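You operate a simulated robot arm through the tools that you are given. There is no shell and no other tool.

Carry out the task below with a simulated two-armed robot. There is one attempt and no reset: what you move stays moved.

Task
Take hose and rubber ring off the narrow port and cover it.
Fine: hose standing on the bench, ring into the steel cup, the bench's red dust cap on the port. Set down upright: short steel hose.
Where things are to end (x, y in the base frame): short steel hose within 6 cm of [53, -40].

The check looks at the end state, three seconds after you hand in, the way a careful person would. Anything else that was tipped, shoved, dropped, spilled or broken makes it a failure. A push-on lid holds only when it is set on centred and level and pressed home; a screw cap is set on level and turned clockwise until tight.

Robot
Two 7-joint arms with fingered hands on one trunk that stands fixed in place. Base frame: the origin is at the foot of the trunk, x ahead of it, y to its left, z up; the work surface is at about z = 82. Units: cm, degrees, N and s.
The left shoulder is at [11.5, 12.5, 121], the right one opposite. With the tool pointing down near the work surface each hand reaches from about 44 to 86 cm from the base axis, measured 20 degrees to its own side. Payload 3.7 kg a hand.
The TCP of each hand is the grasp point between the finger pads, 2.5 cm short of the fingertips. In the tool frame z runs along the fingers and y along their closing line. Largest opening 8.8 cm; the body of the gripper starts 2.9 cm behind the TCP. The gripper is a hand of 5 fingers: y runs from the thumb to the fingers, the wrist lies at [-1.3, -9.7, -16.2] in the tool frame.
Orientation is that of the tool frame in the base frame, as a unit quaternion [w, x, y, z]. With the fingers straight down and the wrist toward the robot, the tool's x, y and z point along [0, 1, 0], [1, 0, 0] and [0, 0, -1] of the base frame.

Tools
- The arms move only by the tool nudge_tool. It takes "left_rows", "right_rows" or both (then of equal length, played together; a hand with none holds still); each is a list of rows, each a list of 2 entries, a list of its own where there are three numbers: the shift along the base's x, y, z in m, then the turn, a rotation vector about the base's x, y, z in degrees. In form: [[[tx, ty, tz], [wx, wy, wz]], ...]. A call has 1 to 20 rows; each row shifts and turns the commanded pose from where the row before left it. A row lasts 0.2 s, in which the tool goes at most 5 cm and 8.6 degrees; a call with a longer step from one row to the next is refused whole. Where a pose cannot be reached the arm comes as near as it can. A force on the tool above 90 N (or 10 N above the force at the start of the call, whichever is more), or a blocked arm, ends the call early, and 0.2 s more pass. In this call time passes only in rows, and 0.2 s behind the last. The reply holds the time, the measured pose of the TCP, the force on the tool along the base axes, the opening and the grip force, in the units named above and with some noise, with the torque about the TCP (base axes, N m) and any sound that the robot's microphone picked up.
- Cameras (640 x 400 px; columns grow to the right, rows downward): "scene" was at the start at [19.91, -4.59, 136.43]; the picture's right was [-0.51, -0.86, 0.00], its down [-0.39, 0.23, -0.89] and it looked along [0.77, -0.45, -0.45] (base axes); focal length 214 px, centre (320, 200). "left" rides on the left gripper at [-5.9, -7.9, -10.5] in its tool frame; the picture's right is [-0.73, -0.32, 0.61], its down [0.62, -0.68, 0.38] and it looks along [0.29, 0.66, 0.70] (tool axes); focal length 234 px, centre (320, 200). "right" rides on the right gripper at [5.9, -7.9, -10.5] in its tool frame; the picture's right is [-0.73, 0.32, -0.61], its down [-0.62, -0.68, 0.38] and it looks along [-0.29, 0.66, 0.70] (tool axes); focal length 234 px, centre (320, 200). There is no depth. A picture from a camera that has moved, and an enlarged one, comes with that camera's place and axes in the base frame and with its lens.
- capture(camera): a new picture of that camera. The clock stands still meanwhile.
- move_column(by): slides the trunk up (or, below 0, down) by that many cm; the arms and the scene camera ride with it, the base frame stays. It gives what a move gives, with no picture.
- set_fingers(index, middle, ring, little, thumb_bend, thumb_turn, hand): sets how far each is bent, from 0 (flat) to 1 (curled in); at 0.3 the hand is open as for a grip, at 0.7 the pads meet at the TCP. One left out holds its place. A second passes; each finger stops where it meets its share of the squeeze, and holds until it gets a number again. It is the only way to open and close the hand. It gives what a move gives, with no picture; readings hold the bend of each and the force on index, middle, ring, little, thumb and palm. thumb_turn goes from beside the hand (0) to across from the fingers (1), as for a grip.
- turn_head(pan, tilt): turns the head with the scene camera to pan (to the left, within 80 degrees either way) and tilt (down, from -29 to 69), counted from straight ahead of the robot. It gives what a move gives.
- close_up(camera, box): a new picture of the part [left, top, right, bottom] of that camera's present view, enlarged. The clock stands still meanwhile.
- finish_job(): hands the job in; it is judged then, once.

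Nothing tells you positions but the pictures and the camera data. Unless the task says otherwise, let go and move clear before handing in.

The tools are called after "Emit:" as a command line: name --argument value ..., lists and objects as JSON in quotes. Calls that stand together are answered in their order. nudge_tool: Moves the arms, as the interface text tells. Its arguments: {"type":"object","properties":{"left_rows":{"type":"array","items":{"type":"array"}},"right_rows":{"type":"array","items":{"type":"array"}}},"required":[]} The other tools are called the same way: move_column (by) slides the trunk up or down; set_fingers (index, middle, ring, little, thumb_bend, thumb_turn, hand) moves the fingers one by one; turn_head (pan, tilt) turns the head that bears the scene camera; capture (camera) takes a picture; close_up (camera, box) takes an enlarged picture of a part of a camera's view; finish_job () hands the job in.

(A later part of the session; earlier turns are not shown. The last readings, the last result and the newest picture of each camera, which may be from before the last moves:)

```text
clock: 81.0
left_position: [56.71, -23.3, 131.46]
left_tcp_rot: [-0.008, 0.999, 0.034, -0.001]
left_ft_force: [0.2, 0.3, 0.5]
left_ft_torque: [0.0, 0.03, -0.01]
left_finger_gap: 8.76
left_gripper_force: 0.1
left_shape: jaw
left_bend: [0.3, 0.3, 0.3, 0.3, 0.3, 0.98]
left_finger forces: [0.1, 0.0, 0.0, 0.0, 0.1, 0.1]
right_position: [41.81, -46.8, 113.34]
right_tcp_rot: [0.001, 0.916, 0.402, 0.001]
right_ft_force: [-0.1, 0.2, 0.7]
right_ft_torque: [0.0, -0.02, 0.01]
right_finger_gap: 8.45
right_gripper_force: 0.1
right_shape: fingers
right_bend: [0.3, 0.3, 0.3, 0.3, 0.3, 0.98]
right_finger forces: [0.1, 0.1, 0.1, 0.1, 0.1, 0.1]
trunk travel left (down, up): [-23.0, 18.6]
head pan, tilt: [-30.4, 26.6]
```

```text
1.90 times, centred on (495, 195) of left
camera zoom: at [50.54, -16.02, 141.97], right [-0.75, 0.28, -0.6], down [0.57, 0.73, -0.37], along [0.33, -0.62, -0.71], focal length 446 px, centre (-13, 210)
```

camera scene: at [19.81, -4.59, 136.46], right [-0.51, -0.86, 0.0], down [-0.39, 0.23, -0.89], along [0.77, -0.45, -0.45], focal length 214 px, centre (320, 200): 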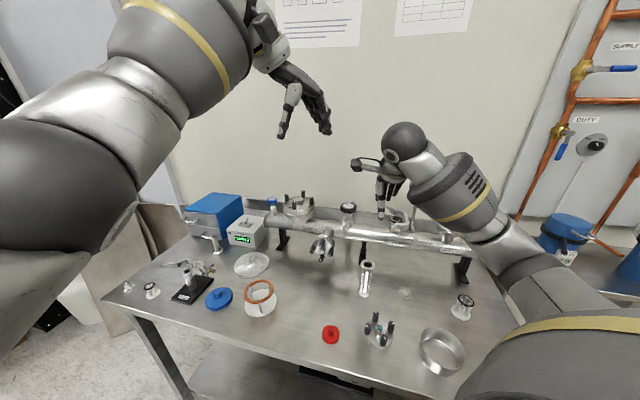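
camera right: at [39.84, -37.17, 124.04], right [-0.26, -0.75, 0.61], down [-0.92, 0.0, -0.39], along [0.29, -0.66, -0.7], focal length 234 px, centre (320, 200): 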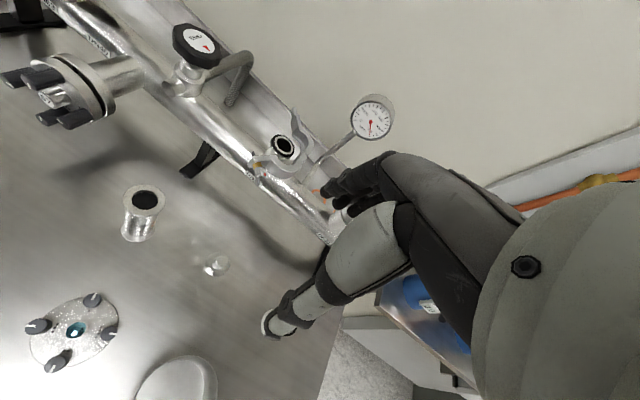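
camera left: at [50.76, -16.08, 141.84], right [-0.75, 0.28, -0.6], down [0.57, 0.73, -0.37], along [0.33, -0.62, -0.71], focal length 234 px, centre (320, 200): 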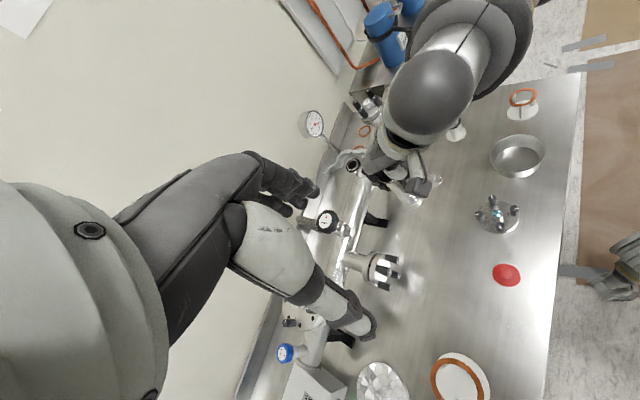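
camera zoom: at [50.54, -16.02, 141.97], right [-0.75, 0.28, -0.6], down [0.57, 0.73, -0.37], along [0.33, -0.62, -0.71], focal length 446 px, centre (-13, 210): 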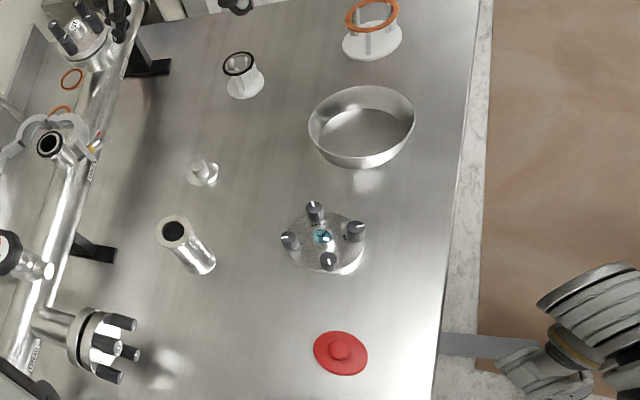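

I'll pinch the ring's wall: index inside the bore, thumb outside, tips just about flange height. First I'll set the pinch posture, yaw slightly and hover above.

Emit:
set_fingers --hand "right" --index 0.58 --middle 1.0 --ring 1.0 --little 1.0 --thumb_bend 0.58

Emit:
nudge_tool --right_rows '[[[0.03, -0.015, 0], [0, 0, -7.5]], [[0.035, -0.02, -0.01], [0, 0, -7.5]], [[0.035, -0.02, -0.01], [0, 0, 0]], [[0.035, -0.02, -0.015], [0, 0, 0]], [[0.024, -0.006, -0.015], [0, 0, 0]]]'

Emit:
capture --camera "right"

Emit:
close_up --camera "left" --box '[320, 120, 400, 200]'

Emit:
close_up --camera "scene" --box '[360, 170, 440, 250]'

```text
clock: 82.0
left_position: [56.94, -23.31, 131.34]
left_tcp_rot: [-0.008, 0.999, 0.034, -0.001]
left_ft_force: [-0.4, -1.0, 0.3]
left_ft_torque: [0.01, 0.0, 0.02]
left_finger_gap: 8.77
left_gripper_force: 0.1
left_shape: jaw
left_bend: [0.3, 0.3, 0.3, 0.3, 0.3, 0.98]
left_finger forces: [0.0, 0.1, 0.1, 0.0, 0.0, 0.0]
right_position: [41.95, -46.91, 113.34]
right_tcp_rot: [0.001, 0.916, 0.401, 0.001]
right_ft_force: [-1.3, -0.2, 0.4]
right_ft_torque: [-0.01, 0.02, 0.0]
right_finger_gap: 2.66
right_gripper_force: 0.1
right_shape: fingers
right_bend: [0.57, 1.0, 1.0, 1.0, 0.57, 1.0]
right_finger forces: [0.0, 0.0, 0.0, 0.0, 0.0, 0.0]
trunk travel left (down, up): [-23.0, 18.6]
head pan, tilt: [-30.4, 26.6]
```

```text
clock: 83.2
left_position: [56.92, -23.3, 131.25]
left_tcp_rot: [-0.007, 0.999, 0.033, -0.002]
left_ft_force: [-0.1, -0.1, -0.7]
left_ft_torque: [0.02, -0.01, 0.0]
left_finger_gap: 8.78
left_gripper_force: 0.0
left_shape: jaw
left_bend: [0.3, 0.3, 0.3, 0.3, 0.3, 0.98]
left_finger forces: [0.1, 0.1, 0.0, 0.0, 0.0, 0.1]
right_position: [58.07, -54.54, 108.04]
right_tcp_rot: [0.0, 0.96, 0.278, 0.0]
right_ft_force: [1.0, 0.6, 0.1]
right_ft_torque: [0.01, 0.0, 0.0]
right_finger_gap: 2.66
right_gripper_force: 0.1
right_shape: fingers
right_bend: [0.57, 1.0, 1.0, 1.0, 0.57, 1.0]
right_finger forces: [0.0, 0.0, 0.0, 0.0, 0.1, 0.1]
trunk travel left (down, up): [-23.0, 18.6]
head pan, tilt: [-30.4, 26.6]
```

```text
taken
camera right: at [58.69, -44.69, 118.79], right [-0.44, -0.66, 0.61], down [-0.89, 0.24, -0.38], along [0.11, -0.71, -0.7], focal length 234 px, centre (320, 200)
```

right: 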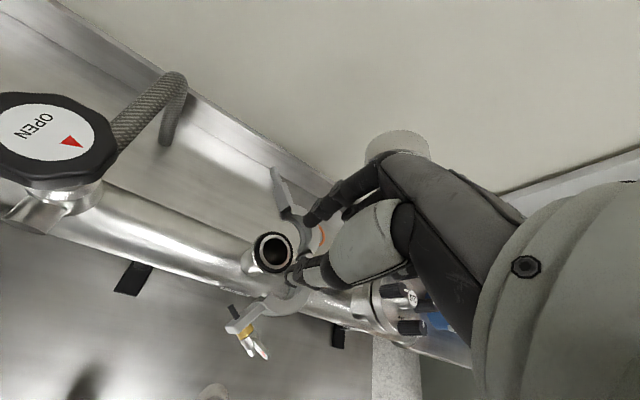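

```text
5.00 times, centred on (360, 160) of left
camera zoom: at [50.75, -16.01, 141.85], right [-0.75, 0.28, -0.6], down [0.57, 0.73, -0.37], along [0.33, -0.62, -0.71], focal length 1171 px, centre (120, 400)
```

zoom: 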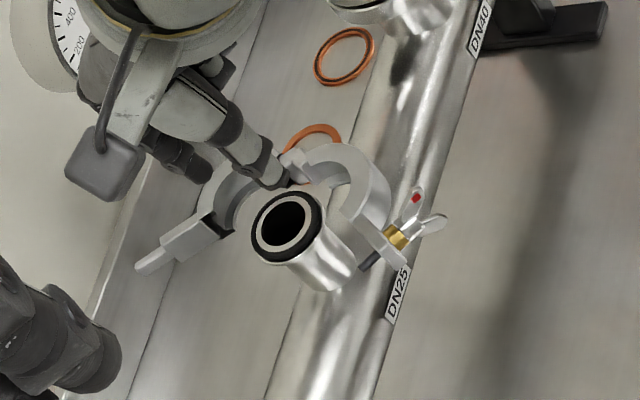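

```text
5.00 times, centred on (400, 210) of scene
camera zoom: at [19.98, -4.6, 136.42], right [-0.51, -0.86, 0.0], down [-0.39, 0.23, -0.89], along [0.77, -0.45, -0.45], focal length 1072 px, centre (-80, 150)
```

zoom: 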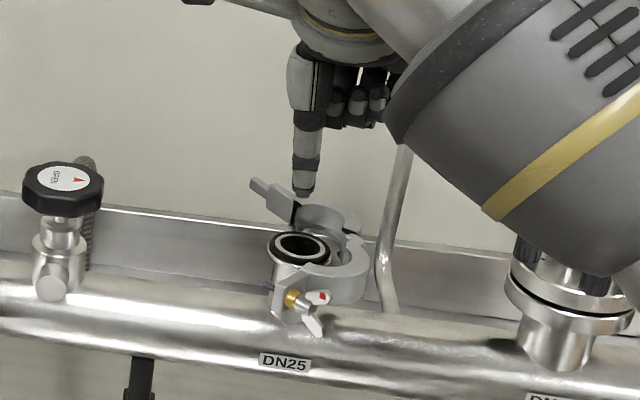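

Emit:
nudge_tool --right_rows '[[[-0.004, -0.002, -0.02], [0, 0, 0]], [[0, 0, -0.015], [0, 0, 0]]]'

Emit:
close_up --camera "right" --box '[230, 180, 350, 300]'

Emit:
close_up --camera "left" --box '[335, 140, 375, 180]'

Emit:
close_up --camera "scene" --box '[380, 195, 420, 235]'

```text
clock: 83.8
left_position: [56.97, -23.26, 131.26]
left_tcp_rot: [-0.008, 0.999, 0.034, -0.001]
left_ft_force: [1.0, -0.1, 0.3]
left_ft_torque: [-0.02, 0.0, 0.01]
left_finger_gap: 8.77
left_gripper_force: 0.1
left_shape: jaw
left_bend: [0.3, 0.3, 0.3, 0.3, 0.3, 0.98]
left_finger forces: [0.0, 0.0, 0.1, 0.1, 0.0, 0.1]
right_position: [57.71, -54.78, 104.64]
right_tcp_rot: [0.0, 0.961, 0.278, 0.0]
right_ft_force: [-0.3, 0.6, -0.4]
right_ft_torque: [-0.03, 0.0, 0.03]
right_finger_gap: 2.64
right_gripper_force: 0.0
right_shape: fingers
right_bend: [0.57, 1.0, 1.0, 1.0, 0.57, 1.0]
right_finger forces: [0.0, 0.0, 0.0, 0.0, 0.0, 0.0]
trunk travel left (down, up): [-23.0, 18.6]
head pan, tilt: [-30.4, 26.6]
```

```text
3.33 times, centred on (290, 240) of right
camera zoom: at [58.25, -44.98, 115.35], right [-0.44, -0.66, 0.61], down [-0.89, 0.24, -0.39], along [0.11, -0.71, -0.7], focal length 781 px, centre (420, 67)
```

zoom: 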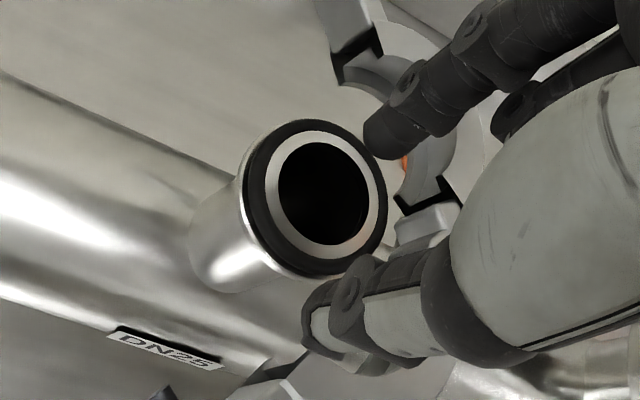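

```text
10.00 times, centred on (355, 160) of left
camera zoom: at [50.68, -16.0, 141.89], right [-0.75, 0.28, -0.6], down [0.57, 0.73, -0.37], along [0.33, -0.63, -0.71], focal length 2342 px, centre (-30, 600)
```

zoom: 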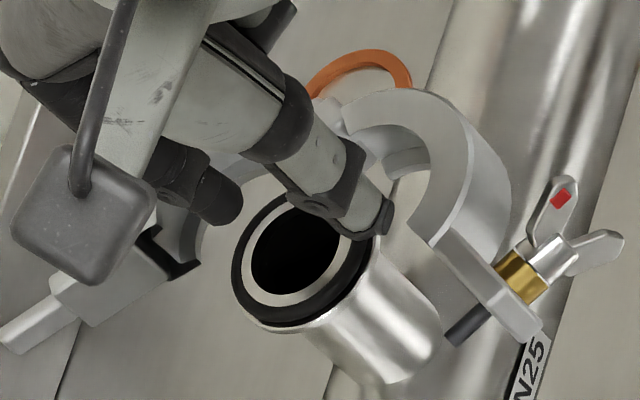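

```text
10.00 times, centred on (400, 215) of scene
camera zoom: at [19.92, -4.59, 136.43], right [-0.51, -0.86, 0.0], down [-0.39, 0.23, -0.89], along [0.77, -0.45, -0.45], focal length 2145 px, centre (-480, 50)
```

zoom: 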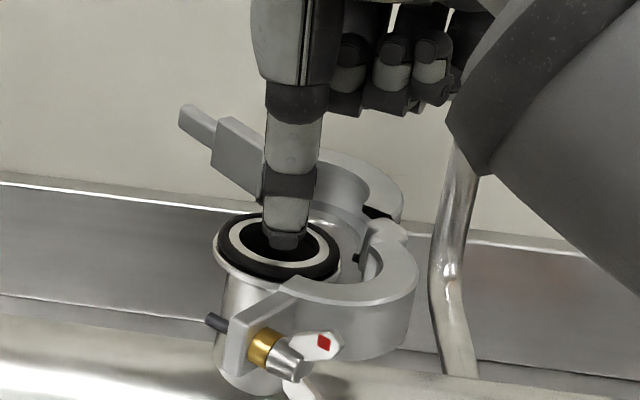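

I now have consistent fixes: ring centre about (58.65, -55.6), ring top z≈100, fingertips about 3.0 cm below the TCP. I'll narrow the pinch and shift so thumb and index straddle the front wall.

Emit:
set_fingers --hand "right" --index 0.63 --thumb_bend 0.63

Emit:
nudge_tool --right_rows '[[[0.0014, 0.0048, 0], [0, 0, 0]], [[0, 0, -0.01], [0, 0, 0]]]'

Emit:
close_up --camera "right" --box '[230, 180, 350, 300]'

Emit:
close_up --camera "left" --box '[335, 140, 375, 180]'

Emit:
close_up --camera "scene" --box '[380, 195, 420, 235]'

```text
clock: 84.8
left_position: [57.02, -23.27, 131.46]
left_tcp_rot: [-0.008, 0.999, 0.034, -0.001]
left_ft_force: [0.6, -0.5, 0.0]
left_ft_torque: [0.0, -0.04, 0.0]
left_finger_gap: 8.76
left_gripper_force: 0.0
left_shape: jaw
left_bend: [0.3, 0.3, 0.3, 0.3, 0.3, 0.98]
left_finger forces: [0.1, 0.0, 0.0, 0.0, 0.0, 0.0]
right_position: [57.53, -54.8, 104.69]
right_tcp_rot: [-0.001, 0.96, 0.279, 0.0]
right_ft_force: [0.0, 0.1, 0.8]
right_ft_torque: [0.02, -0.03, 0.01]
right_finger_gap: 1.38
right_gripper_force: 0.0
right_shape: fingers
right_bend: [0.63, 1.0, 1.0, 1.0, 0.63, 1.0]
right_finger forces: [0.0, 0.0, 0.0, 0.0, 0.0, 0.0]
trunk travel left (down, up): [-23.0, 18.6]
head pan, tilt: [-30.4, 26.6]
```

```text
clock: 85.4
left_position: [56.91, -23.19, 131.31]
left_tcp_rot: [-0.008, 0.999, 0.034, -0.002]
left_ft_force: [-0.8, 0.3, -0.1]
left_ft_torque: [0.02, 0.01, -0.03]
left_finger_gap: 8.79
left_gripper_force: 0.0
left_shape: jaw
left_bend: [0.3, 0.3, 0.3, 0.3, 0.3, 0.98]
left_finger forces: [0.1, 0.0, 0.0, 0.0, 0.0, 0.0]
right_position: [57.78, -54.43, 103.63]
right_tcp_rot: [0.0, 0.96, 0.279, 0.002]
right_ft_force: [1.3, -1.0, 0.4]
right_ft_torque: [-0.01, -0.01, -0.02]
right_finger_gap: 1.35
right_gripper_force: 0.0
right_shape: fingers
right_bend: [0.63, 1.0, 1.0, 1.0, 0.63, 1.0]
right_finger forces: [0.0, 0.0, 0.0, 0.1, 0.0, 0.1]
trunk travel left (down, up): [-23.0, 18.6]
head pan, tilt: [-30.4, 26.6]
```

```text
3.33 times, centred on (290, 240) of right
camera zoom: at [58.5, -44.6, 114.29], right [-0.44, -0.66, 0.61], down [-0.89, 0.24, -0.39], along [0.11, -0.71, -0.7], focal length 781 px, centre (420, 67)
```

zoom: 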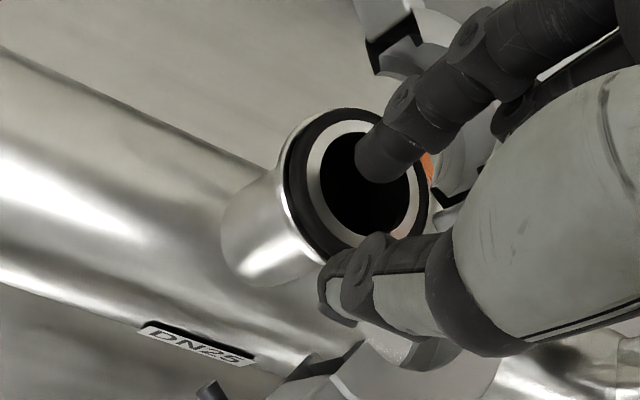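

```text
10.00 times, centred on (355, 160) of left
camera zoom: at [50.69, -16.02, 141.88], right [-0.75, 0.28, -0.6], down [0.57, 0.73, -0.37], along [0.33, -0.62, -0.71], focal length 2342 px, centre (-30, 600)
```

zoom: 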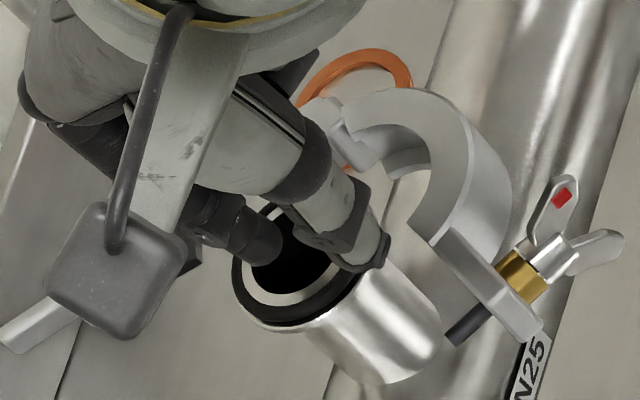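

```text
10.00 times, centred on (400, 215) of scene
camera zoom: at [19.93, -4.61, 136.43], right [-0.51, -0.86, 0.0], down [-0.39, 0.23, -0.89], along [0.77, -0.45, -0.45], focal length 2145 px, centre (-480, 50)
```

zoom: 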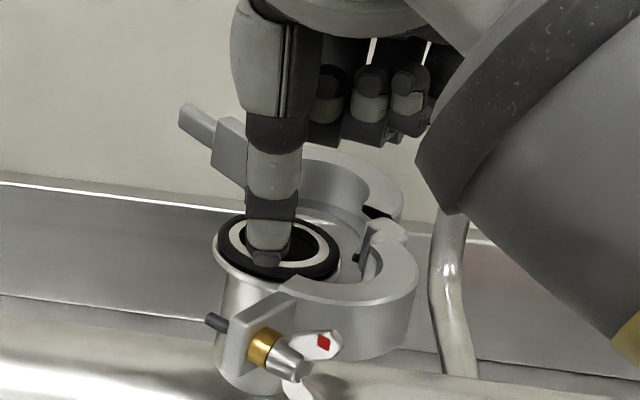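

The index is over the bore and the thumb is outside the front. I'll descend to the ring and close gently.

Emit:
nudge_tool --right_rows '[[[0.001, -0.0015, -0.006], [0, 0, 0]], [[0, 0, -0.006], [0, 0, 0]]]'

Emit:
set_fingers --hand "right" --index 0.72 --thumb_bend 0.76

Emit:
close_up --camera "right" --box '[230, 180, 350, 300]'

Emit:
close_up --camera "left" --box '[335, 140, 375, 180]'

Emit:
close_up --camera "scene" --box '[380, 195, 420, 235]'

```text
clock: 86.0
left_position: [56.9, -23.31, 131.24]
left_tcp_rot: [-0.008, 0.999, 0.035, -0.002]
left_ft_force: [-0.4, -0.4, -0.3]
left_ft_torque: [0.0, 0.01, 0.01]
left_finger_gap: 8.77
left_gripper_force: 0.1
left_shape: jaw
left_bend: [0.3, 0.3, 0.3, 0.3, 0.3, 0.98]
left_finger forces: [0.1, 0.1, 0.0, 0.0, 0.1, 0.0]
right_position: [57.98, -54.64, 102.45]
right_tcp_rot: [0.0, 0.961, 0.278, 0.001]
right_ft_force: [-0.6, -0.5, 0.8]
right_ft_torque: [0.0, 0.0, 0.03]
right_finger_gap: 1.36
right_gripper_force: 0.0
right_shape: fingers
right_bend: [0.63, 1.0, 1.0, 1.0, 0.63, 1.0]
right_finger forces: [0.0, 0.0, 0.0, 0.0, 0.0, 0.0]
trunk travel left (down, up): [-23.0, 18.6]
head pan, tilt: [-30.4, 26.6]
```

```text
clock: 87.0
left_position: [56.95, -23.33, 131.36]
left_tcp_rot: [-0.008, 0.999, 0.034, -0.001]
left_ft_force: [0.3, 0.0, 0.1]
left_ft_torque: [0.0, 0.01, -0.01]
left_finger_gap: 8.79
left_gripper_force: 0.0
left_shape: jaw
left_bend: [0.3, 0.3, 0.3, 0.3, 0.3, 0.98]
left_finger forces: [0.0, 0.0, 0.0, 0.0, 0.0, 0.1]
right_position: [57.96, -54.66, 102.47]
right_tcp_rot: [0.0, 0.96, 0.278, 0.001]
right_ft_force: [1.2, -0.3, 0.3]
right_ft_torque: [0.0, 0.02, 0.01]
right_finger_gap: 0.0
right_gripper_force: 0.0
right_shape: fingers
right_bend: [0.72, 1.0, 1.0, 1.0, 0.73, 1.0]
right_finger forces: [0.0, 0.1, 0.0, 0.1, 0.0, 0.0]
trunk travel left (down, up): [-23.0, 18.6]
head pan, tilt: [-30.4, 26.6]
```

```text
3.33 times, centred on (290, 240) of right
camera zoom: at [58.56, -44.82, 113.13], right [-0.44, -0.66, 0.61], down [-0.89, 0.24, -0.39], along [0.11, -0.71, -0.7], focal length 781 px, centre (420, 67)
```

zoom: 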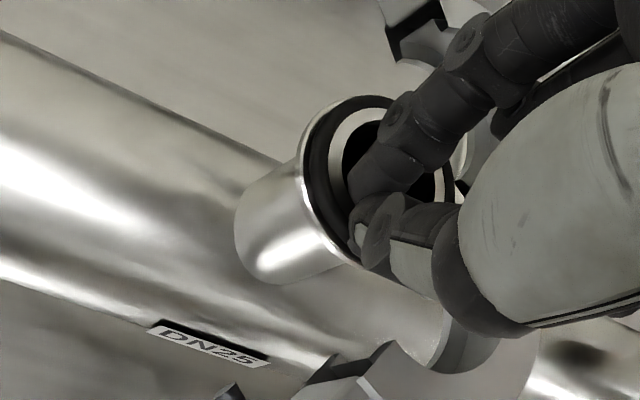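

```text
10.00 times, centred on (355, 160) of left
camera zoom: at [50.67, -16.0, 141.89], right [-0.75, 0.28, -0.6], down [0.57, 0.73, -0.37], along [0.33, -0.63, -0.71], focal length 2342 px, centre (-30, 600)
```

zoom: 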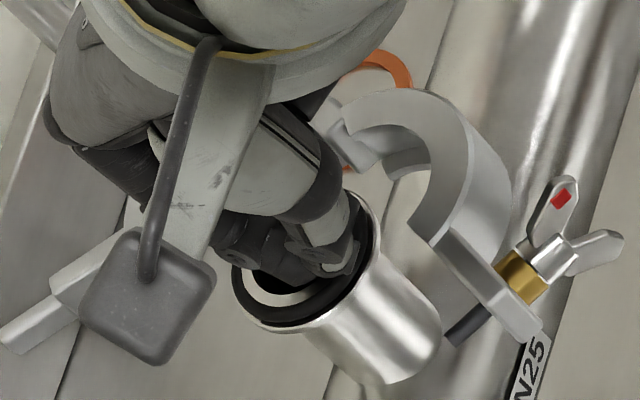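

```text
10.00 times, centred on (400, 215) of scene
camera zoom: at [19.91, -4.59, 136.44], right [-0.51, -0.86, 0.0], down [-0.39, 0.23, -0.89], along [0.77, -0.45, -0.45], focal length 2145 px, centre (-480, 50)
```

zoom: 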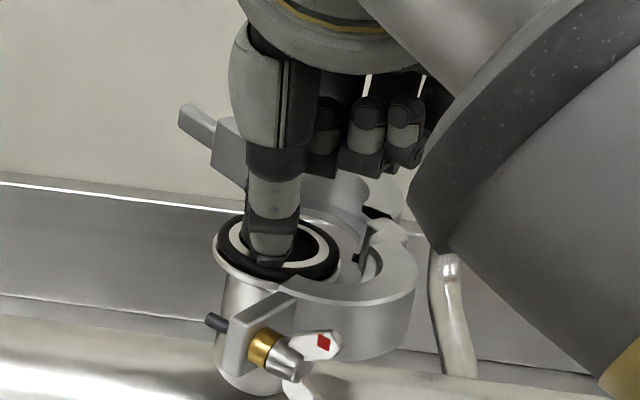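

The tips closed just above the ring. I'll reopen, go down another 0.7 cm and close again.

Emit:
set_fingers --hand "right" --index 0.64 --thumb_bend 0.62

Emit:
nudge_tool --right_rows '[[[0, 0, -0.004], [0, 0, 0]], [[0, 0, -0.003], [0, 0, 0]]]'

Emit:
set_fingers --hand "right" --index 0.74 --thumb_bend 0.78

Emit:
close_up --camera "left" --box '[335, 140, 375, 180]'

Emit:
close_up --camera "scene" --box '[380, 195, 420, 235]'

```text
clock: 88.0
left_position: [56.99, -23.37, 131.5]
left_tcp_rot: [-0.007, 0.999, 0.035, -0.001]
left_ft_force: [1.3, -1.0, 0.0]
left_ft_torque: [-0.05, 0.02, 0.04]
left_finger_gap: 8.77
left_gripper_force: 0.0
left_shape: jaw
left_bend: [0.3, 0.3, 0.3, 0.3, 0.3, 0.98]
left_finger forces: [0.0, 0.1, 0.1, 0.0, 0.1, 0.1]
right_position: [57.96, -54.62, 102.36]
right_tcp_rot: [-0.001, 0.961, 0.278, 0.001]
right_ft_force: [0.6, 0.5, 0.3]
right_ft_torque: [0.01, 0.03, 0.01]
right_finger_gap: 1.27
right_gripper_force: 0.0
right_shape: fingers
right_bend: [0.64, 1.0, 1.0, 1.0, 0.62, 1.0]
right_finger forces: [0.1, 0.0, 0.1, 0.0, 0.0, 0.1]
trunk travel left (down, up): [-23.0, 18.6]
head pan, tilt: [-30.4, 26.6]
```

```text
clock: 88.6
left_position: [56.8, -23.35, 131.33]
left_tcp_rot: [-0.008, 0.999, 0.034, -0.001]
left_ft_force: [0.8, 0.4, -0.8]
left_ft_torque: [-0.02, 0.01, 0.0]
left_finger_gap: 8.79
left_gripper_force: 0.1
left_shape: jaw
left_bend: [0.3, 0.3, 0.3, 0.3, 0.3, 0.98]
left_finger forces: [0.0, 0.0, 0.1, 0.1, 0.0, 0.0]
right_position: [57.92, -54.69, 101.71]
right_tcp_rot: [-0.001, 0.961, 0.278, 0.001]
right_ft_force: [0.0, -0.6, 0.3]
right_ft_torque: [0.01, 0.01, 0.02]
right_finger_gap: 1.26
right_gripper_force: 0.0
right_shape: fingers
right_bend: [0.64, 1.0, 1.0, 1.0, 0.62, 1.0]
right_finger forces: [0.1, 0.0, 0.1, 0.0, 0.0, 0.0]
trunk travel left (down, up): [-23.0, 18.6]
head pan, tilt: [-30.4, 26.6]
```

```text
clock: 89.6
left_position: [57.04, -23.22, 131.46]
left_tcp_rot: [-0.008, 0.999, 0.033, -0.001]
left_ft_force: [-0.5, -1.1, -0.1]
left_ft_torque: [0.0, -0.01, 0.0]
left_finger_gap: 8.78
left_gripper_force: 0.0
left_shape: jaw
left_bend: [0.3, 0.3, 0.3, 0.3, 0.3, 0.98]
left_finger forces: [0.0, 0.0, 0.1, 0.0, 0.0, 0.0]
right_position: [58.05, -54.47, 101.71]
right_tcp_rot: [0.0, 0.961, 0.278, 0.001]
right_ft_force: [-0.6, 0.4, 0.6]
right_ft_torque: [0.02, -0.01, 0.0]
right_finger_gap: 0.0
right_gripper_force: 6.7
right_shape: fingers
right_bend: [0.73, 1.0, 1.0, 1.0, 0.73, 1.0]
right_finger forces: [6.3, 0.1, 0.0, 0.0, 7.2, 0.0]
trunk travel left (down, up): [-23.0, 18.6]
head pan, tilt: [-30.4, 26.6]
```

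```text
10.00 times, centred on (355, 160) of left
camera zoom: at [50.67, -15.99, 141.9], right [-0.75, 0.28, -0.6], down [0.57, 0.73, -0.37], along [0.33, -0.63, -0.71], focal length 2342 px, centre (-30, 600)
```

zoom: 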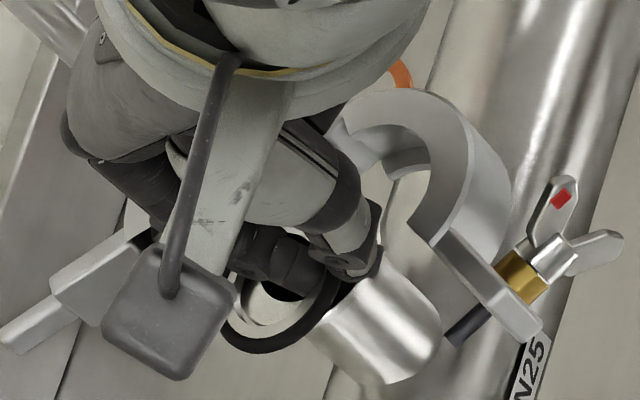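

```text
10.00 times, centred on (400, 215) of scene
camera zoom: at [19.91, -4.59, 136.44], right [-0.51, -0.86, 0.0], down [-0.39, 0.23, -0.89], along [0.77, -0.45, -0.45], focal length 2145 px, centre (-480, 50)
```

zoom: 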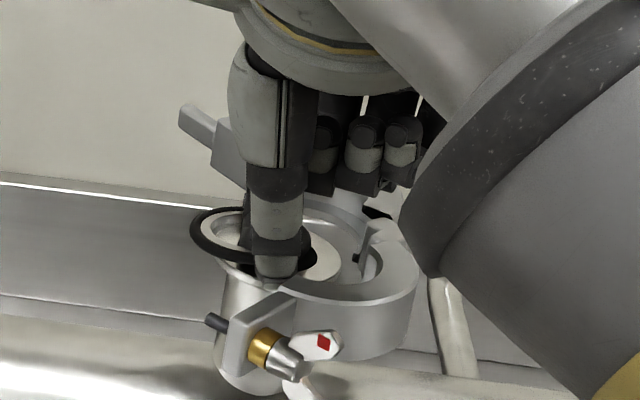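

The ring is pinched at about 7 N and already tilting off the flange. I'll lift slowly.

Emit:
nudge_tool --right_rows '[[[0, 0, 0.004], [0, 0, 0]], [[0, 0, 0.006], [0, 0, 0]], [[0, 0, 0.01], [0, 0, 0]], [[0, 0, 0.01], [0, 0, 0]]]'

Emit:
close_up --camera "left" --box '[325, 130, 385, 190]'

Emit:
close_up --camera "scene" --box '[370, 180, 430, 240]'

Emit:
close_up --camera "right" --box '[230, 180, 350, 300]'

```text
clock: 90.6
left_position: [56.93, -23.23, 131.49]
left_tcp_rot: [-0.008, 0.999, 0.034, -0.001]
left_ft_force: [1.0, 0.1, 0.0]
left_ft_torque: [-0.01, -0.03, 0.03]
left_finger_gap: 8.77
left_gripper_force: 0.2
left_shape: jaw
left_bend: [0.3, 0.3, 0.3, 0.3, 0.3, 0.98]
left_finger forces: [0.0, 0.0, 0.0, 0.1, 0.0, 0.0]
right_position: [58.0, -54.48, 104.79]
right_tcp_rot: [-0.001, 0.961, 0.277, 0.001]
right_ft_force: [0.2, 0.5, 0.4]
right_ft_torque: [0.01, -0.01, 0.0]
right_finger_gap: 0.03
right_gripper_force: 6.6
right_shape: fingers
right_bend: [0.73, 1.0, 1.0, 1.0, 0.73, 1.0]
right_finger forces: [6.7, 0.1, 0.1, 0.0, 6.7, 0.1]
trunk travel left (down, up): [-23.0, 18.6]
head pan, tilt: [-30.4, 26.6]
```

```text
6.67 times, centred on (355, 160) of left
camera zoom: at [50.67, -15.99, 141.9], right [-0.75, 0.28, -0.6], down [0.57, 0.73, -0.37], along [0.33, -0.63, -0.71], focal length 1561 px, centre (87, 467)
```

zoom: 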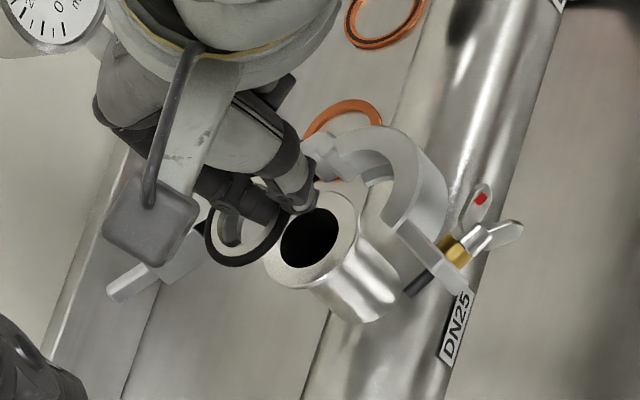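

```text
6.67 times, centred on (400, 210) of scene
camera zoom: at [19.9, -4.59, 136.44], right [-0.51, -0.86, 0.0], down [-0.39, 0.23, -0.89], along [0.77, -0.45, -0.45], focal length 1430 px, centre (-213, 133)
```

zoom: 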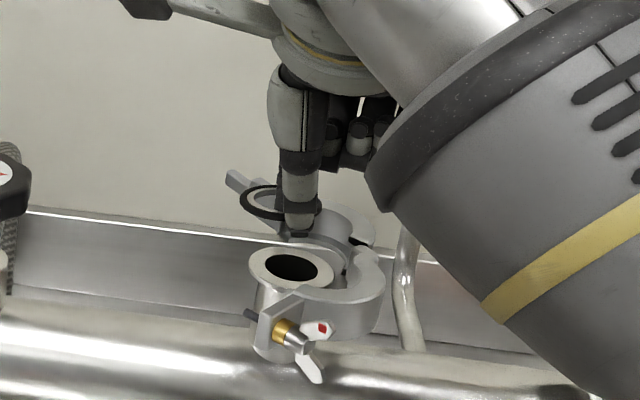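

```text
3.33 times, centred on (290, 240) of right
camera zoom: at [58.6, -44.81, 115.5], right [-0.44, -0.66, 0.61], down [-0.89, 0.24, -0.39], along [0.11, -0.71, -0.7], focal length 781 px, centre (420, 67)
```

zoom: 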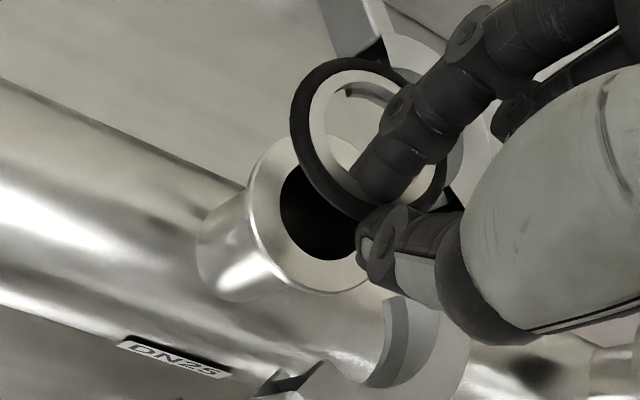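

The ring is held and the flange is bare. I'll carry the ring over to the steel cup at about (30.2, -42.6).

Emit:
nudge_tool --right_rows '[[[0, 0, 0.03], [0, 0, 0]], [[-0.02, 0.009, 0.03], [0, 0, 0]], [[-0.036, 0.015, 0.01], [0, 0, 0]], [[-0.036, 0.015, 0], [0, 0, 0]], [[-0.036, 0.015, 0], [0, 0, 0]], [[-0.036, 0.015, 0], [0, 0, 0]], [[-0.036, 0.015, 0], [0, 0, 0]]]'

Emit:
capture --camera "scene"

Emit:
capture --camera "right"

Emit:
capture --camera "left"

```text
clock: 92.2
left_position: [56.71, -23.22, 131.53]
left_tcp_rot: [-0.007, 0.999, 0.035, 0.0]
left_ft_force: [0.6, 0.0, 1.0]
left_ft_torque: [0.01, -0.02, -0.02]
left_finger_gap: 8.77
left_gripper_force: 0.1
left_shape: jaw
left_bend: [0.3, 0.3, 0.3, 0.3, 0.3, 0.98]
left_finger forces: [0.1, 0.0, 0.0, 0.0, 0.1, 0.0]
right_position: [37.75, -46.07, 112.11]
right_tcp_rot: [0.0, 0.96, 0.279, 0.002]
right_ft_force: [0.4, 0.4, -0.3]
right_ft_torque: [0.01, 0.01, -0.02]
right_finger_gap: 0.01
right_gripper_force: 6.7
right_shape: fingers
right_bend: [0.73, 1.0, 1.0, 1.0, 0.73, 1.0]
right_finger forces: [6.7, 0.0, 0.0, 0.0, 6.6, 0.1]
trunk travel left (down, up): [-23.0, 18.6]
head pan, tilt: [-30.4, 26.6]
```

```text
taken
camera scene: at [19.82, -4.55, 136.46], right [-0.51, -0.86, 0.0], down [-0.39, 0.23, -0.89], along [0.77, -0.45, -0.45], focal length 214 px, centre (320, 200)
```

scene: 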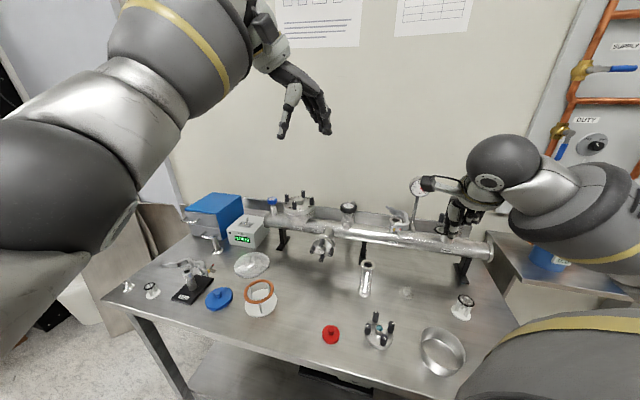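

```text
taken
camera right: at [38.34, -36.27, 122.78], right [-0.44, -0.66, 0.61], down [-0.89, 0.24, -0.39], along [0.11, -0.71, -0.7], focal length 234 px, centre (320, 200)
```

right: 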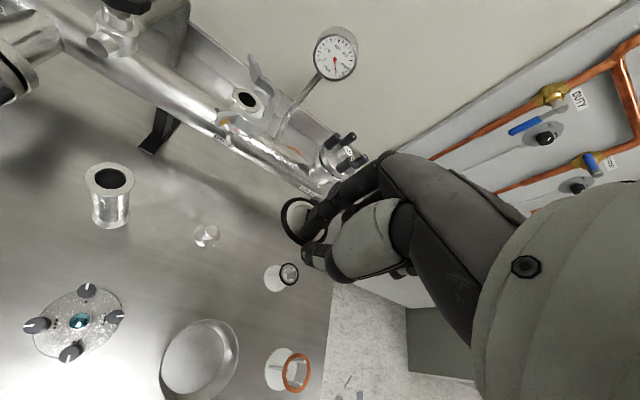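

```text
taken
camera left: at [50.57, -15.96, 141.96], right [-0.75, 0.28, -0.6], down [0.57, 0.73, -0.37], along [0.33, -0.63, -0.71], focal length 234 px, centre (320, 200)
```

left: 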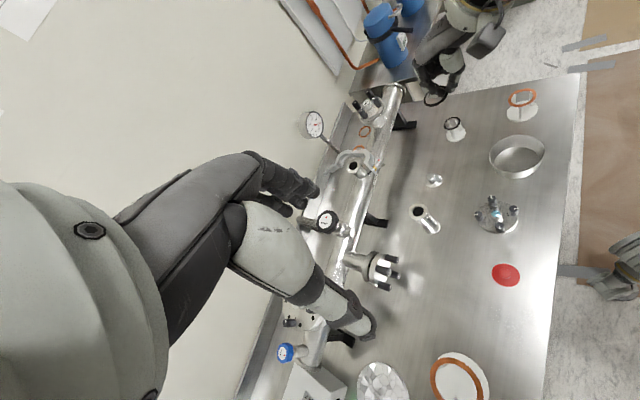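

Emit:
nudge_tool --right_rows '[[[-0.041, 0.0183, 0], [0, 0, 0]], [[-0.041, 0.0183, 0], [0, 0, 0]], [[0, 0, -0.04], [0, 0, 0]], [[0, 0, -0.04], [0, 0, 0]], [[0, 0, -0.04], [0, 0, 0]]]'

Emit:
capture --camera "right"

Emit:
capture --camera "scene"

Emit:
close_up --camera "left" --box '[430, 80, 580, 230]'

```text
clock: 93.4
left_position: [56.84, -23.23, 131.31]
left_tcp_rot: [-0.008, 0.999, 0.035, -0.001]
left_ft_force: [0.0, -0.5, 0.6]
left_ft_torque: [0.0, 0.02, 0.0]
left_finger_gap: 8.77
left_gripper_force: 0.0
left_shape: jaw
left_bend: [0.3, 0.3, 0.3, 0.3, 0.3, 0.98]
left_finger forces: [0.0, 0.0, 0.1, 0.0, 0.1, 0.0]
right_position: [33.28, -47.21, 101.46]
right_tcp_rot: [-0.001, 0.961, 0.278, 0.002]
right_ft_force: [-0.1, 0.2, -0.5]
right_ft_torque: [-0.02, 0.02, 0.02]
right_finger_gap: 0.01
right_gripper_force: 6.0
right_shape: fingers
right_bend: [0.73, 1.0, 1.0, 1.0, 0.73, 1.0]
right_finger forces: [6.7, 0.0, 0.0, 0.1, 6.8, 0.1]
right hand out of reach, approached as far as the arm can: row 1, 2, 3
trunk travel left (down, up): [-23.0, 18.6]
head pan, tilt: [-30.4, 26.6]
```

```text
taken
camera right: at [33.86, -37.45, 112.07], right [-0.44, -0.66, 0.61], down [-0.89, 0.24, -0.39], along [0.11, -0.71, -0.7], focal length 234 px, centre (320, 200)
```

right: 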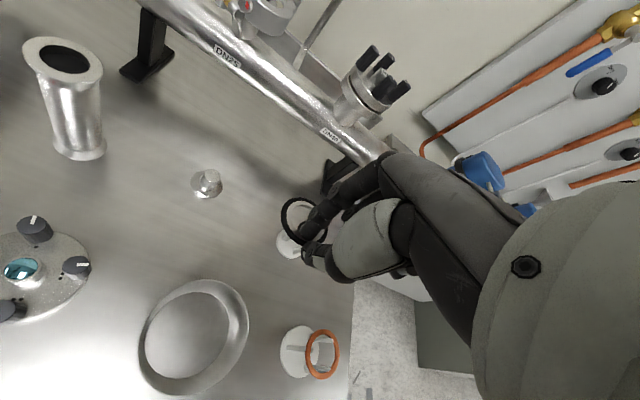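

```text
taken
camera scene: at [19.95, -4.62, 136.43], right [-0.51, -0.86, 0.0], down [-0.39, 0.23, -0.89], along [0.77, -0.45, -0.45], focal length 214 px, centre (320, 200)
```

scene: 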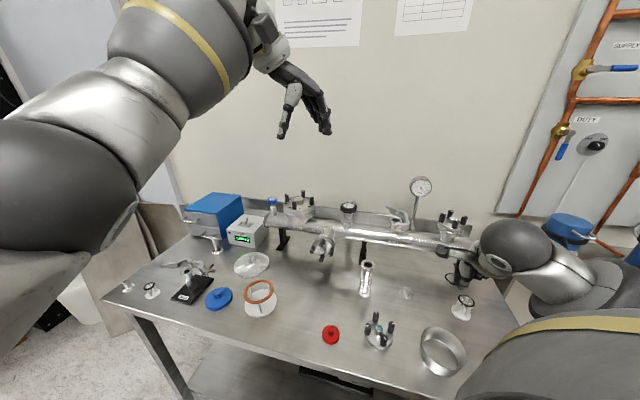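

```text
2.67 times, centred on (505, 155) of left
camera zoom: at [50.71, -16.02, 141.88], right [-0.75, 0.28, -0.6], down [0.57, 0.73, -0.37], along [0.33, -0.62, -0.71], focal length 624 px, centre (-173, 320)
```

zoom: 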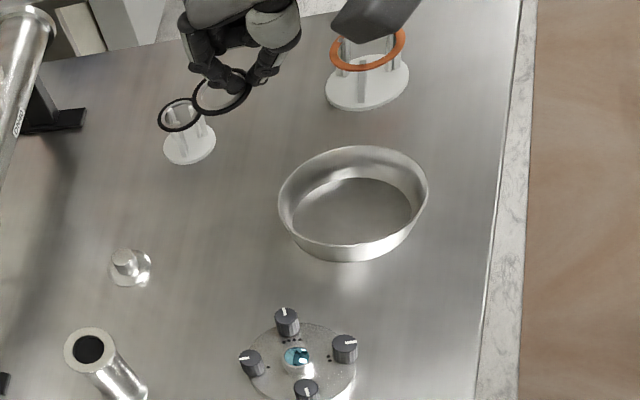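

The cup position wasn't reachable at that height. Arm reach improves lower down, so I'll descend first and then slide over the cup above its rim.

Emit:
nudge_tool --right_rows '[[[0, 0, -0.04], [0, 0, 0]], [[0, 0.005, -0.035], [0, 0, 0]], [[-0.015, 0.018, 0], [0, 0, 0]], [[-0.02, 0.022, 0], [0, 0, 0]]]'

Emit:
capture --camera "right"

Emit:
close_up --camera "left" --box '[430, 80, 580, 230]'

```text
clock: 94.4
left_position: [56.96, -23.28, 131.29]
left_tcp_rot: [-0.007, 0.999, 0.034, -0.001]
left_ft_force: [0.2, 0.8, 0.5]
left_ft_torque: [-0.04, 0.02, 0.02]
left_finger_gap: 8.76
left_gripper_force: 0.0
left_shape: jaw
left_bend: [0.3, 0.3, 0.3, 0.3, 0.3, 0.98]
left_finger forces: [0.0, 0.0, 0.0, 0.1, 0.0, 0.1]
right_position: [31.5, -44.96, 92.69]
right_tcp_rot: [0.0, 0.96, 0.278, 0.001]
right_ft_force: [0.4, -0.3, 0.9]
right_ft_torque: [-0.02, 0.02, 0.0]
right_finger_gap: 0.0
right_gripper_force: 6.6
right_shape: fingers
right_bend: [0.73, 1.0, 1.0, 1.0, 0.73, 1.0]
right_finger forces: [6.7, 0.1, 0.0, 0.1, 6.8, 0.0]
right hand out of reach, approached as far as the arm can: row 3, 4
trunk travel left (down, up): [-23.0, 18.6]
head pan, tilt: [-30.4, 26.6]
```

```text
taken
camera right: at [32.17, -35.12, 103.32], right [-0.44, -0.66, 0.61], down [-0.89, 0.24, -0.39], along [0.11, -0.71, -0.7], focal length 234 px, centre (320, 200)
```

right: 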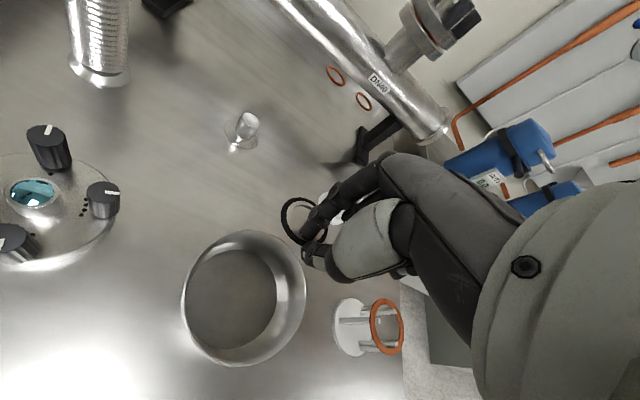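

```text
2.67 times, centred on (505, 155) of left
camera zoom: at [50.69, -16.0, 141.89], right [-0.75, 0.28, -0.6], down [0.57, 0.73, -0.37], along [0.33, -0.62, -0.71], focal length 624 px, centre (-173, 320)
```

zoom: 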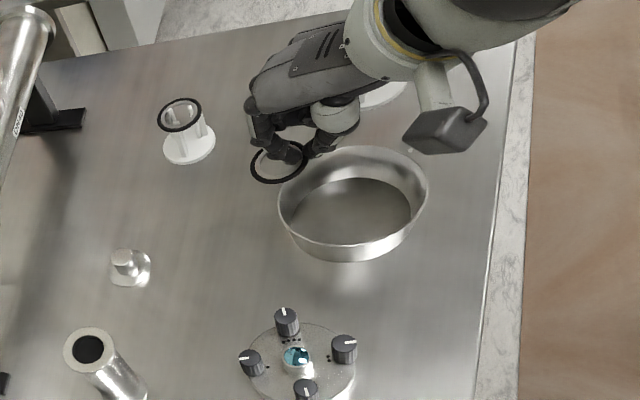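

The arm is too folded to reach the cup from here. Raising the trunk should open up the geometry, so I'll lift it and come back down over the cup.

Emit:
move_column --by 8

Emit:
nudge_tool --right_rows '[[[-0.01, 0.012, -0.02], [0, 0, 0]], [[-0.012, 0.014, -0.03], [0, 0, 0]]]'

Emit:
capture --camera "right"

Emit:
capture --camera "scene"

```text
clock: 95.6
left_position: [52.31, -23.2, 144.32]
left_tcp_rot: [-0.005, 0.998, 0.036, 0.051]
left_ft_force: [0.4, 0.3, 0.8]
left_ft_torque: [0.0, 0.02, -0.02]
left_finger_gap: 8.79
left_gripper_force: 0.0
left_shape: jaw
left_bend: [0.3, 0.3, 0.3, 0.3, 0.3, 0.98]
left_finger forces: [0.0, 0.1, 0.1, 0.0, 0.0, 0.1]
right_position: [31.46, -44.7, 100.6]
right_tcp_rot: [0.0, 0.96, 0.279, 0.001]
right_ft_force: [0.2, -0.5, -1.0]
right_ft_torque: [0.0, 0.0, 0.0]
right_finger_gap: 0.0
right_gripper_force: 6.9
right_shape: fingers
right_bend: [0.73, 1.0, 1.0, 1.0, 0.73, 1.0]
right_finger forces: [6.6, 0.0, 0.0, 0.1, 6.7, 0.0]
trunk travel left (down, up): [-31.0, 10.6]
head pan, tilt: [-30.4, 26.6]
```

```text
clock: 96.2
left_position: [52.13, -23.32, 144.59]
left_tcp_rot: [-0.006, 0.998, 0.034, 0.053]
left_ft_force: [0.2, -0.5, -0.3]
left_ft_torque: [0.03, 0.01, 0.01]
left_finger_gap: 8.76
left_gripper_force: 0.1
left_shape: jaw
left_bend: [0.3, 0.3, 0.3, 0.3, 0.3, 0.98]
left_finger forces: [0.0, 0.1, 0.1, 0.0, 0.0, 0.0]
right_position: [29.08, -42.04, 95.43]
right_tcp_rot: [0.001, 0.96, 0.279, 0.002]
right_ft_force: [0.3, -0.2, -0.1]
right_ft_torque: [0.0, 0.0, 0.0]
right_finger_gap: 0.0
right_gripper_force: 6.3
right_shape: fingers
right_bend: [0.73, 1.0, 1.0, 1.0, 0.73, 1.0]
right_finger forces: [6.7, 0.1, 0.1, 0.1, 6.7, 0.1]
trunk travel left (down, up): [-31.0, 10.6]
head pan, tilt: [-30.4, 26.6]
```

```text
taken
camera right: at [29.67, -32.41, 106.19], right [-0.44, -0.66, 0.61], down [-0.89, 0.24, -0.39], along [0.11, -0.71, -0.7], focal length 234 px, centre (320, 200)
```

right: 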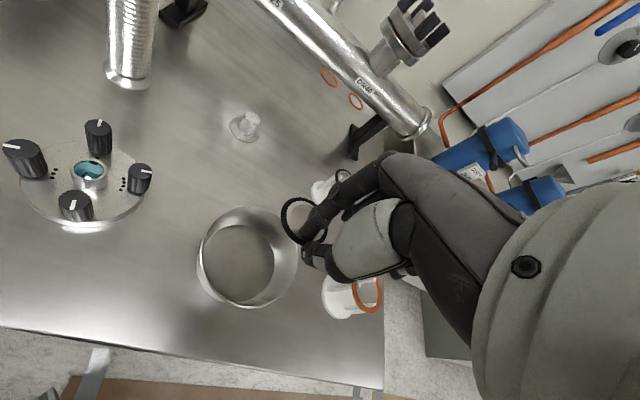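

```text
taken
camera scene: at [13.97, -4.3, 145.59], right [-0.47, -0.88, 0.0], down [-0.32, 0.17, -0.93], along [0.82, -0.44, -0.36], focal length 214 px, centre (320, 200)
```

scene: 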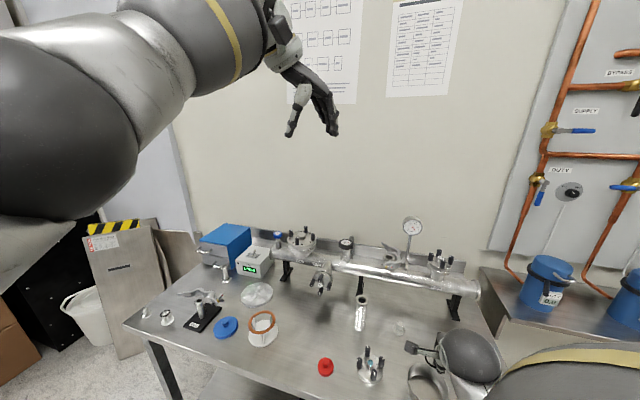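

Emit:
nudge_tool --right_rows '[[[-0.002, 0.007, -0.02], [0, 0, 0]], [[-0.002, 0.007, -0.03], [0, 0, 0]], [[0, 0, -0.02], [0, 0, 0]]]'

Emit:
capture --camera "right"

Emit:
capture --camera "left"

Emit:
capture --camera "scene"

```text
clock: 97.0
left_position: [52.08, -23.32, 144.59]
left_tcp_rot: [-0.005, 0.998, 0.035, 0.053]
left_ft_force: [0.2, 1.0, 0.2]
left_ft_torque: [0.01, 0.03, -0.03]
left_finger_gap: 8.77
left_gripper_force: 0.2
left_shape: jaw
left_bend: [0.3, 0.3, 0.3, 0.3, 0.3, 0.98]
left_finger forces: [0.1, 0.0, 0.1, 0.0, 0.0, 0.1]
right_position: [28.99, -40.78, 88.69]
right_tcp_rot: [0.0, 0.961, 0.278, 0.0]
right_ft_force: [-0.4, -0.7, -0.1]
right_ft_torque: [0.03, 0.0, 0.0]
right_finger_gap: 0.0
right_gripper_force: 7.0
right_shape: fingers
right_bend: [0.73, 1.0, 1.0, 1.0, 0.73, 1.0]
right_finger forces: [6.8, 0.0, 0.0, 0.0, 6.7, 0.0]
trunk travel left (down, up): [-31.0, 10.6]
head pan, tilt: [-30.4, 26.6]
```

```text
taken
camera right: at [29.45, -30.96, 99.32], right [-0.44, -0.66, 0.61], down [-0.89, 0.24, -0.39], along [0.11, -0.71, -0.7], focal length 234 px, centre (320, 200)
```

right: 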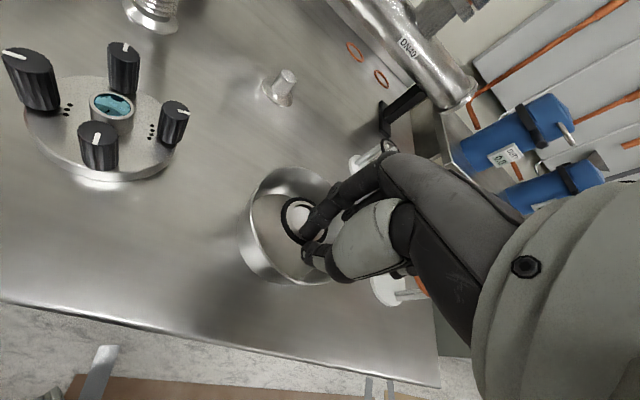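

```text
taken
camera left: at [44.79, -16.01, 154.36], right [-0.68, 0.28, -0.68], down [0.61, 0.73, -0.31], along [0.41, -0.62, -0.67], focal length 234 px, centre (320, 200)
```

left: 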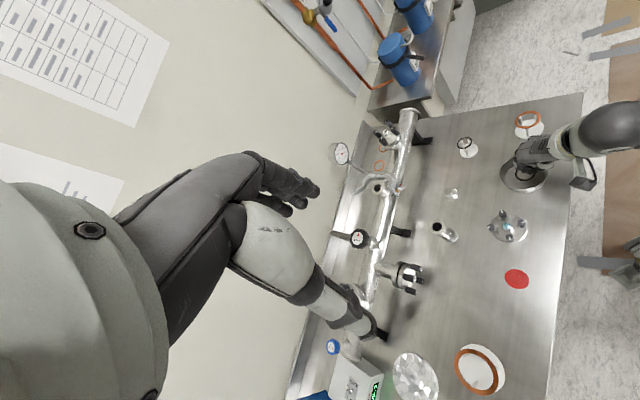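

```text
taken
camera scene: at [14.02, -4.3, 145.6], right [-0.47, -0.88, 0.0], down [-0.32, 0.17, -0.93], along [0.83, -0.44, -0.36], focal length 214 px, centre (320, 200)
```

scene: 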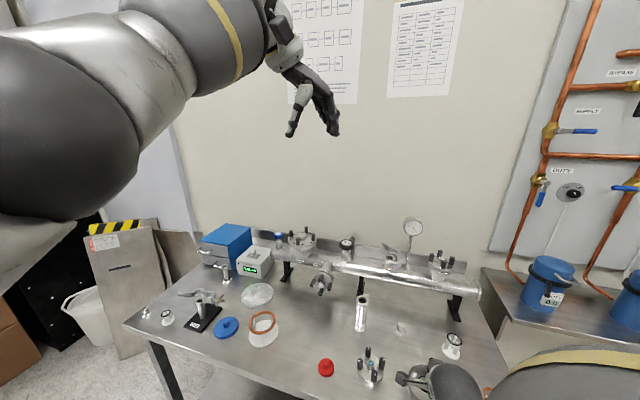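

The ring hangs inside the cup's rim. I'll ease the pinch open to let it drop the short way.

Emit:
set_fingers --hand "right" --index 0.66 --thumb_bend 0.66

Emit:
capture --camera "right"

```text
clock: 98.0
left_position: [52.13, -23.39, 144.72]
left_tcp_rot: [-0.006, 0.998, 0.035, 0.054]
left_ft_force: [-0.3, -0.7, 0.0]
left_ft_torque: [0.0, -0.03, -0.01]
left_finger_gap: 8.79
left_gripper_force: 0.0
left_shape: jaw
left_bend: [0.3, 0.3, 0.3, 0.3, 0.3, 0.98]
left_finger forces: [0.0, 0.0, 0.1, 0.0, 0.0, 0.0]
right_position: [28.86, -40.83, 88.64]
right_tcp_rot: [0.001, 0.961, 0.278, 0.002]
right_ft_force: [0.2, -0.6, -0.7]
right_ft_torque: [-0.01, -0.03, -0.06]
right_finger_gap: 0.64
right_gripper_force: 0.0
right_shape: fingers
right_bend: [0.66, 1.0, 1.0, 1.0, 0.66, 1.0]
right_finger forces: [0.1, 0.0, 0.0, 0.0, 0.0, 0.0]
trunk travel left (down, up): [-31.0, 10.6]
head pan, tilt: [-30.4, 26.6]
```

```text
taken
camera right: at [29.46, -30.98, 99.34], right [-0.44, -0.66, 0.61], down [-0.89, 0.24, -0.39], along [0.11, -0.71, -0.7], focal length 234 px, centre (320, 200)
```

right: 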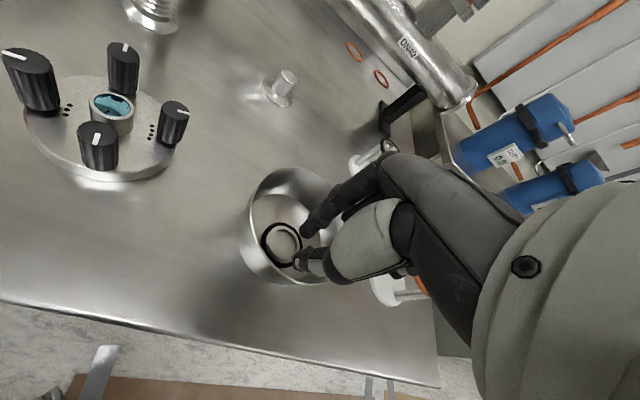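

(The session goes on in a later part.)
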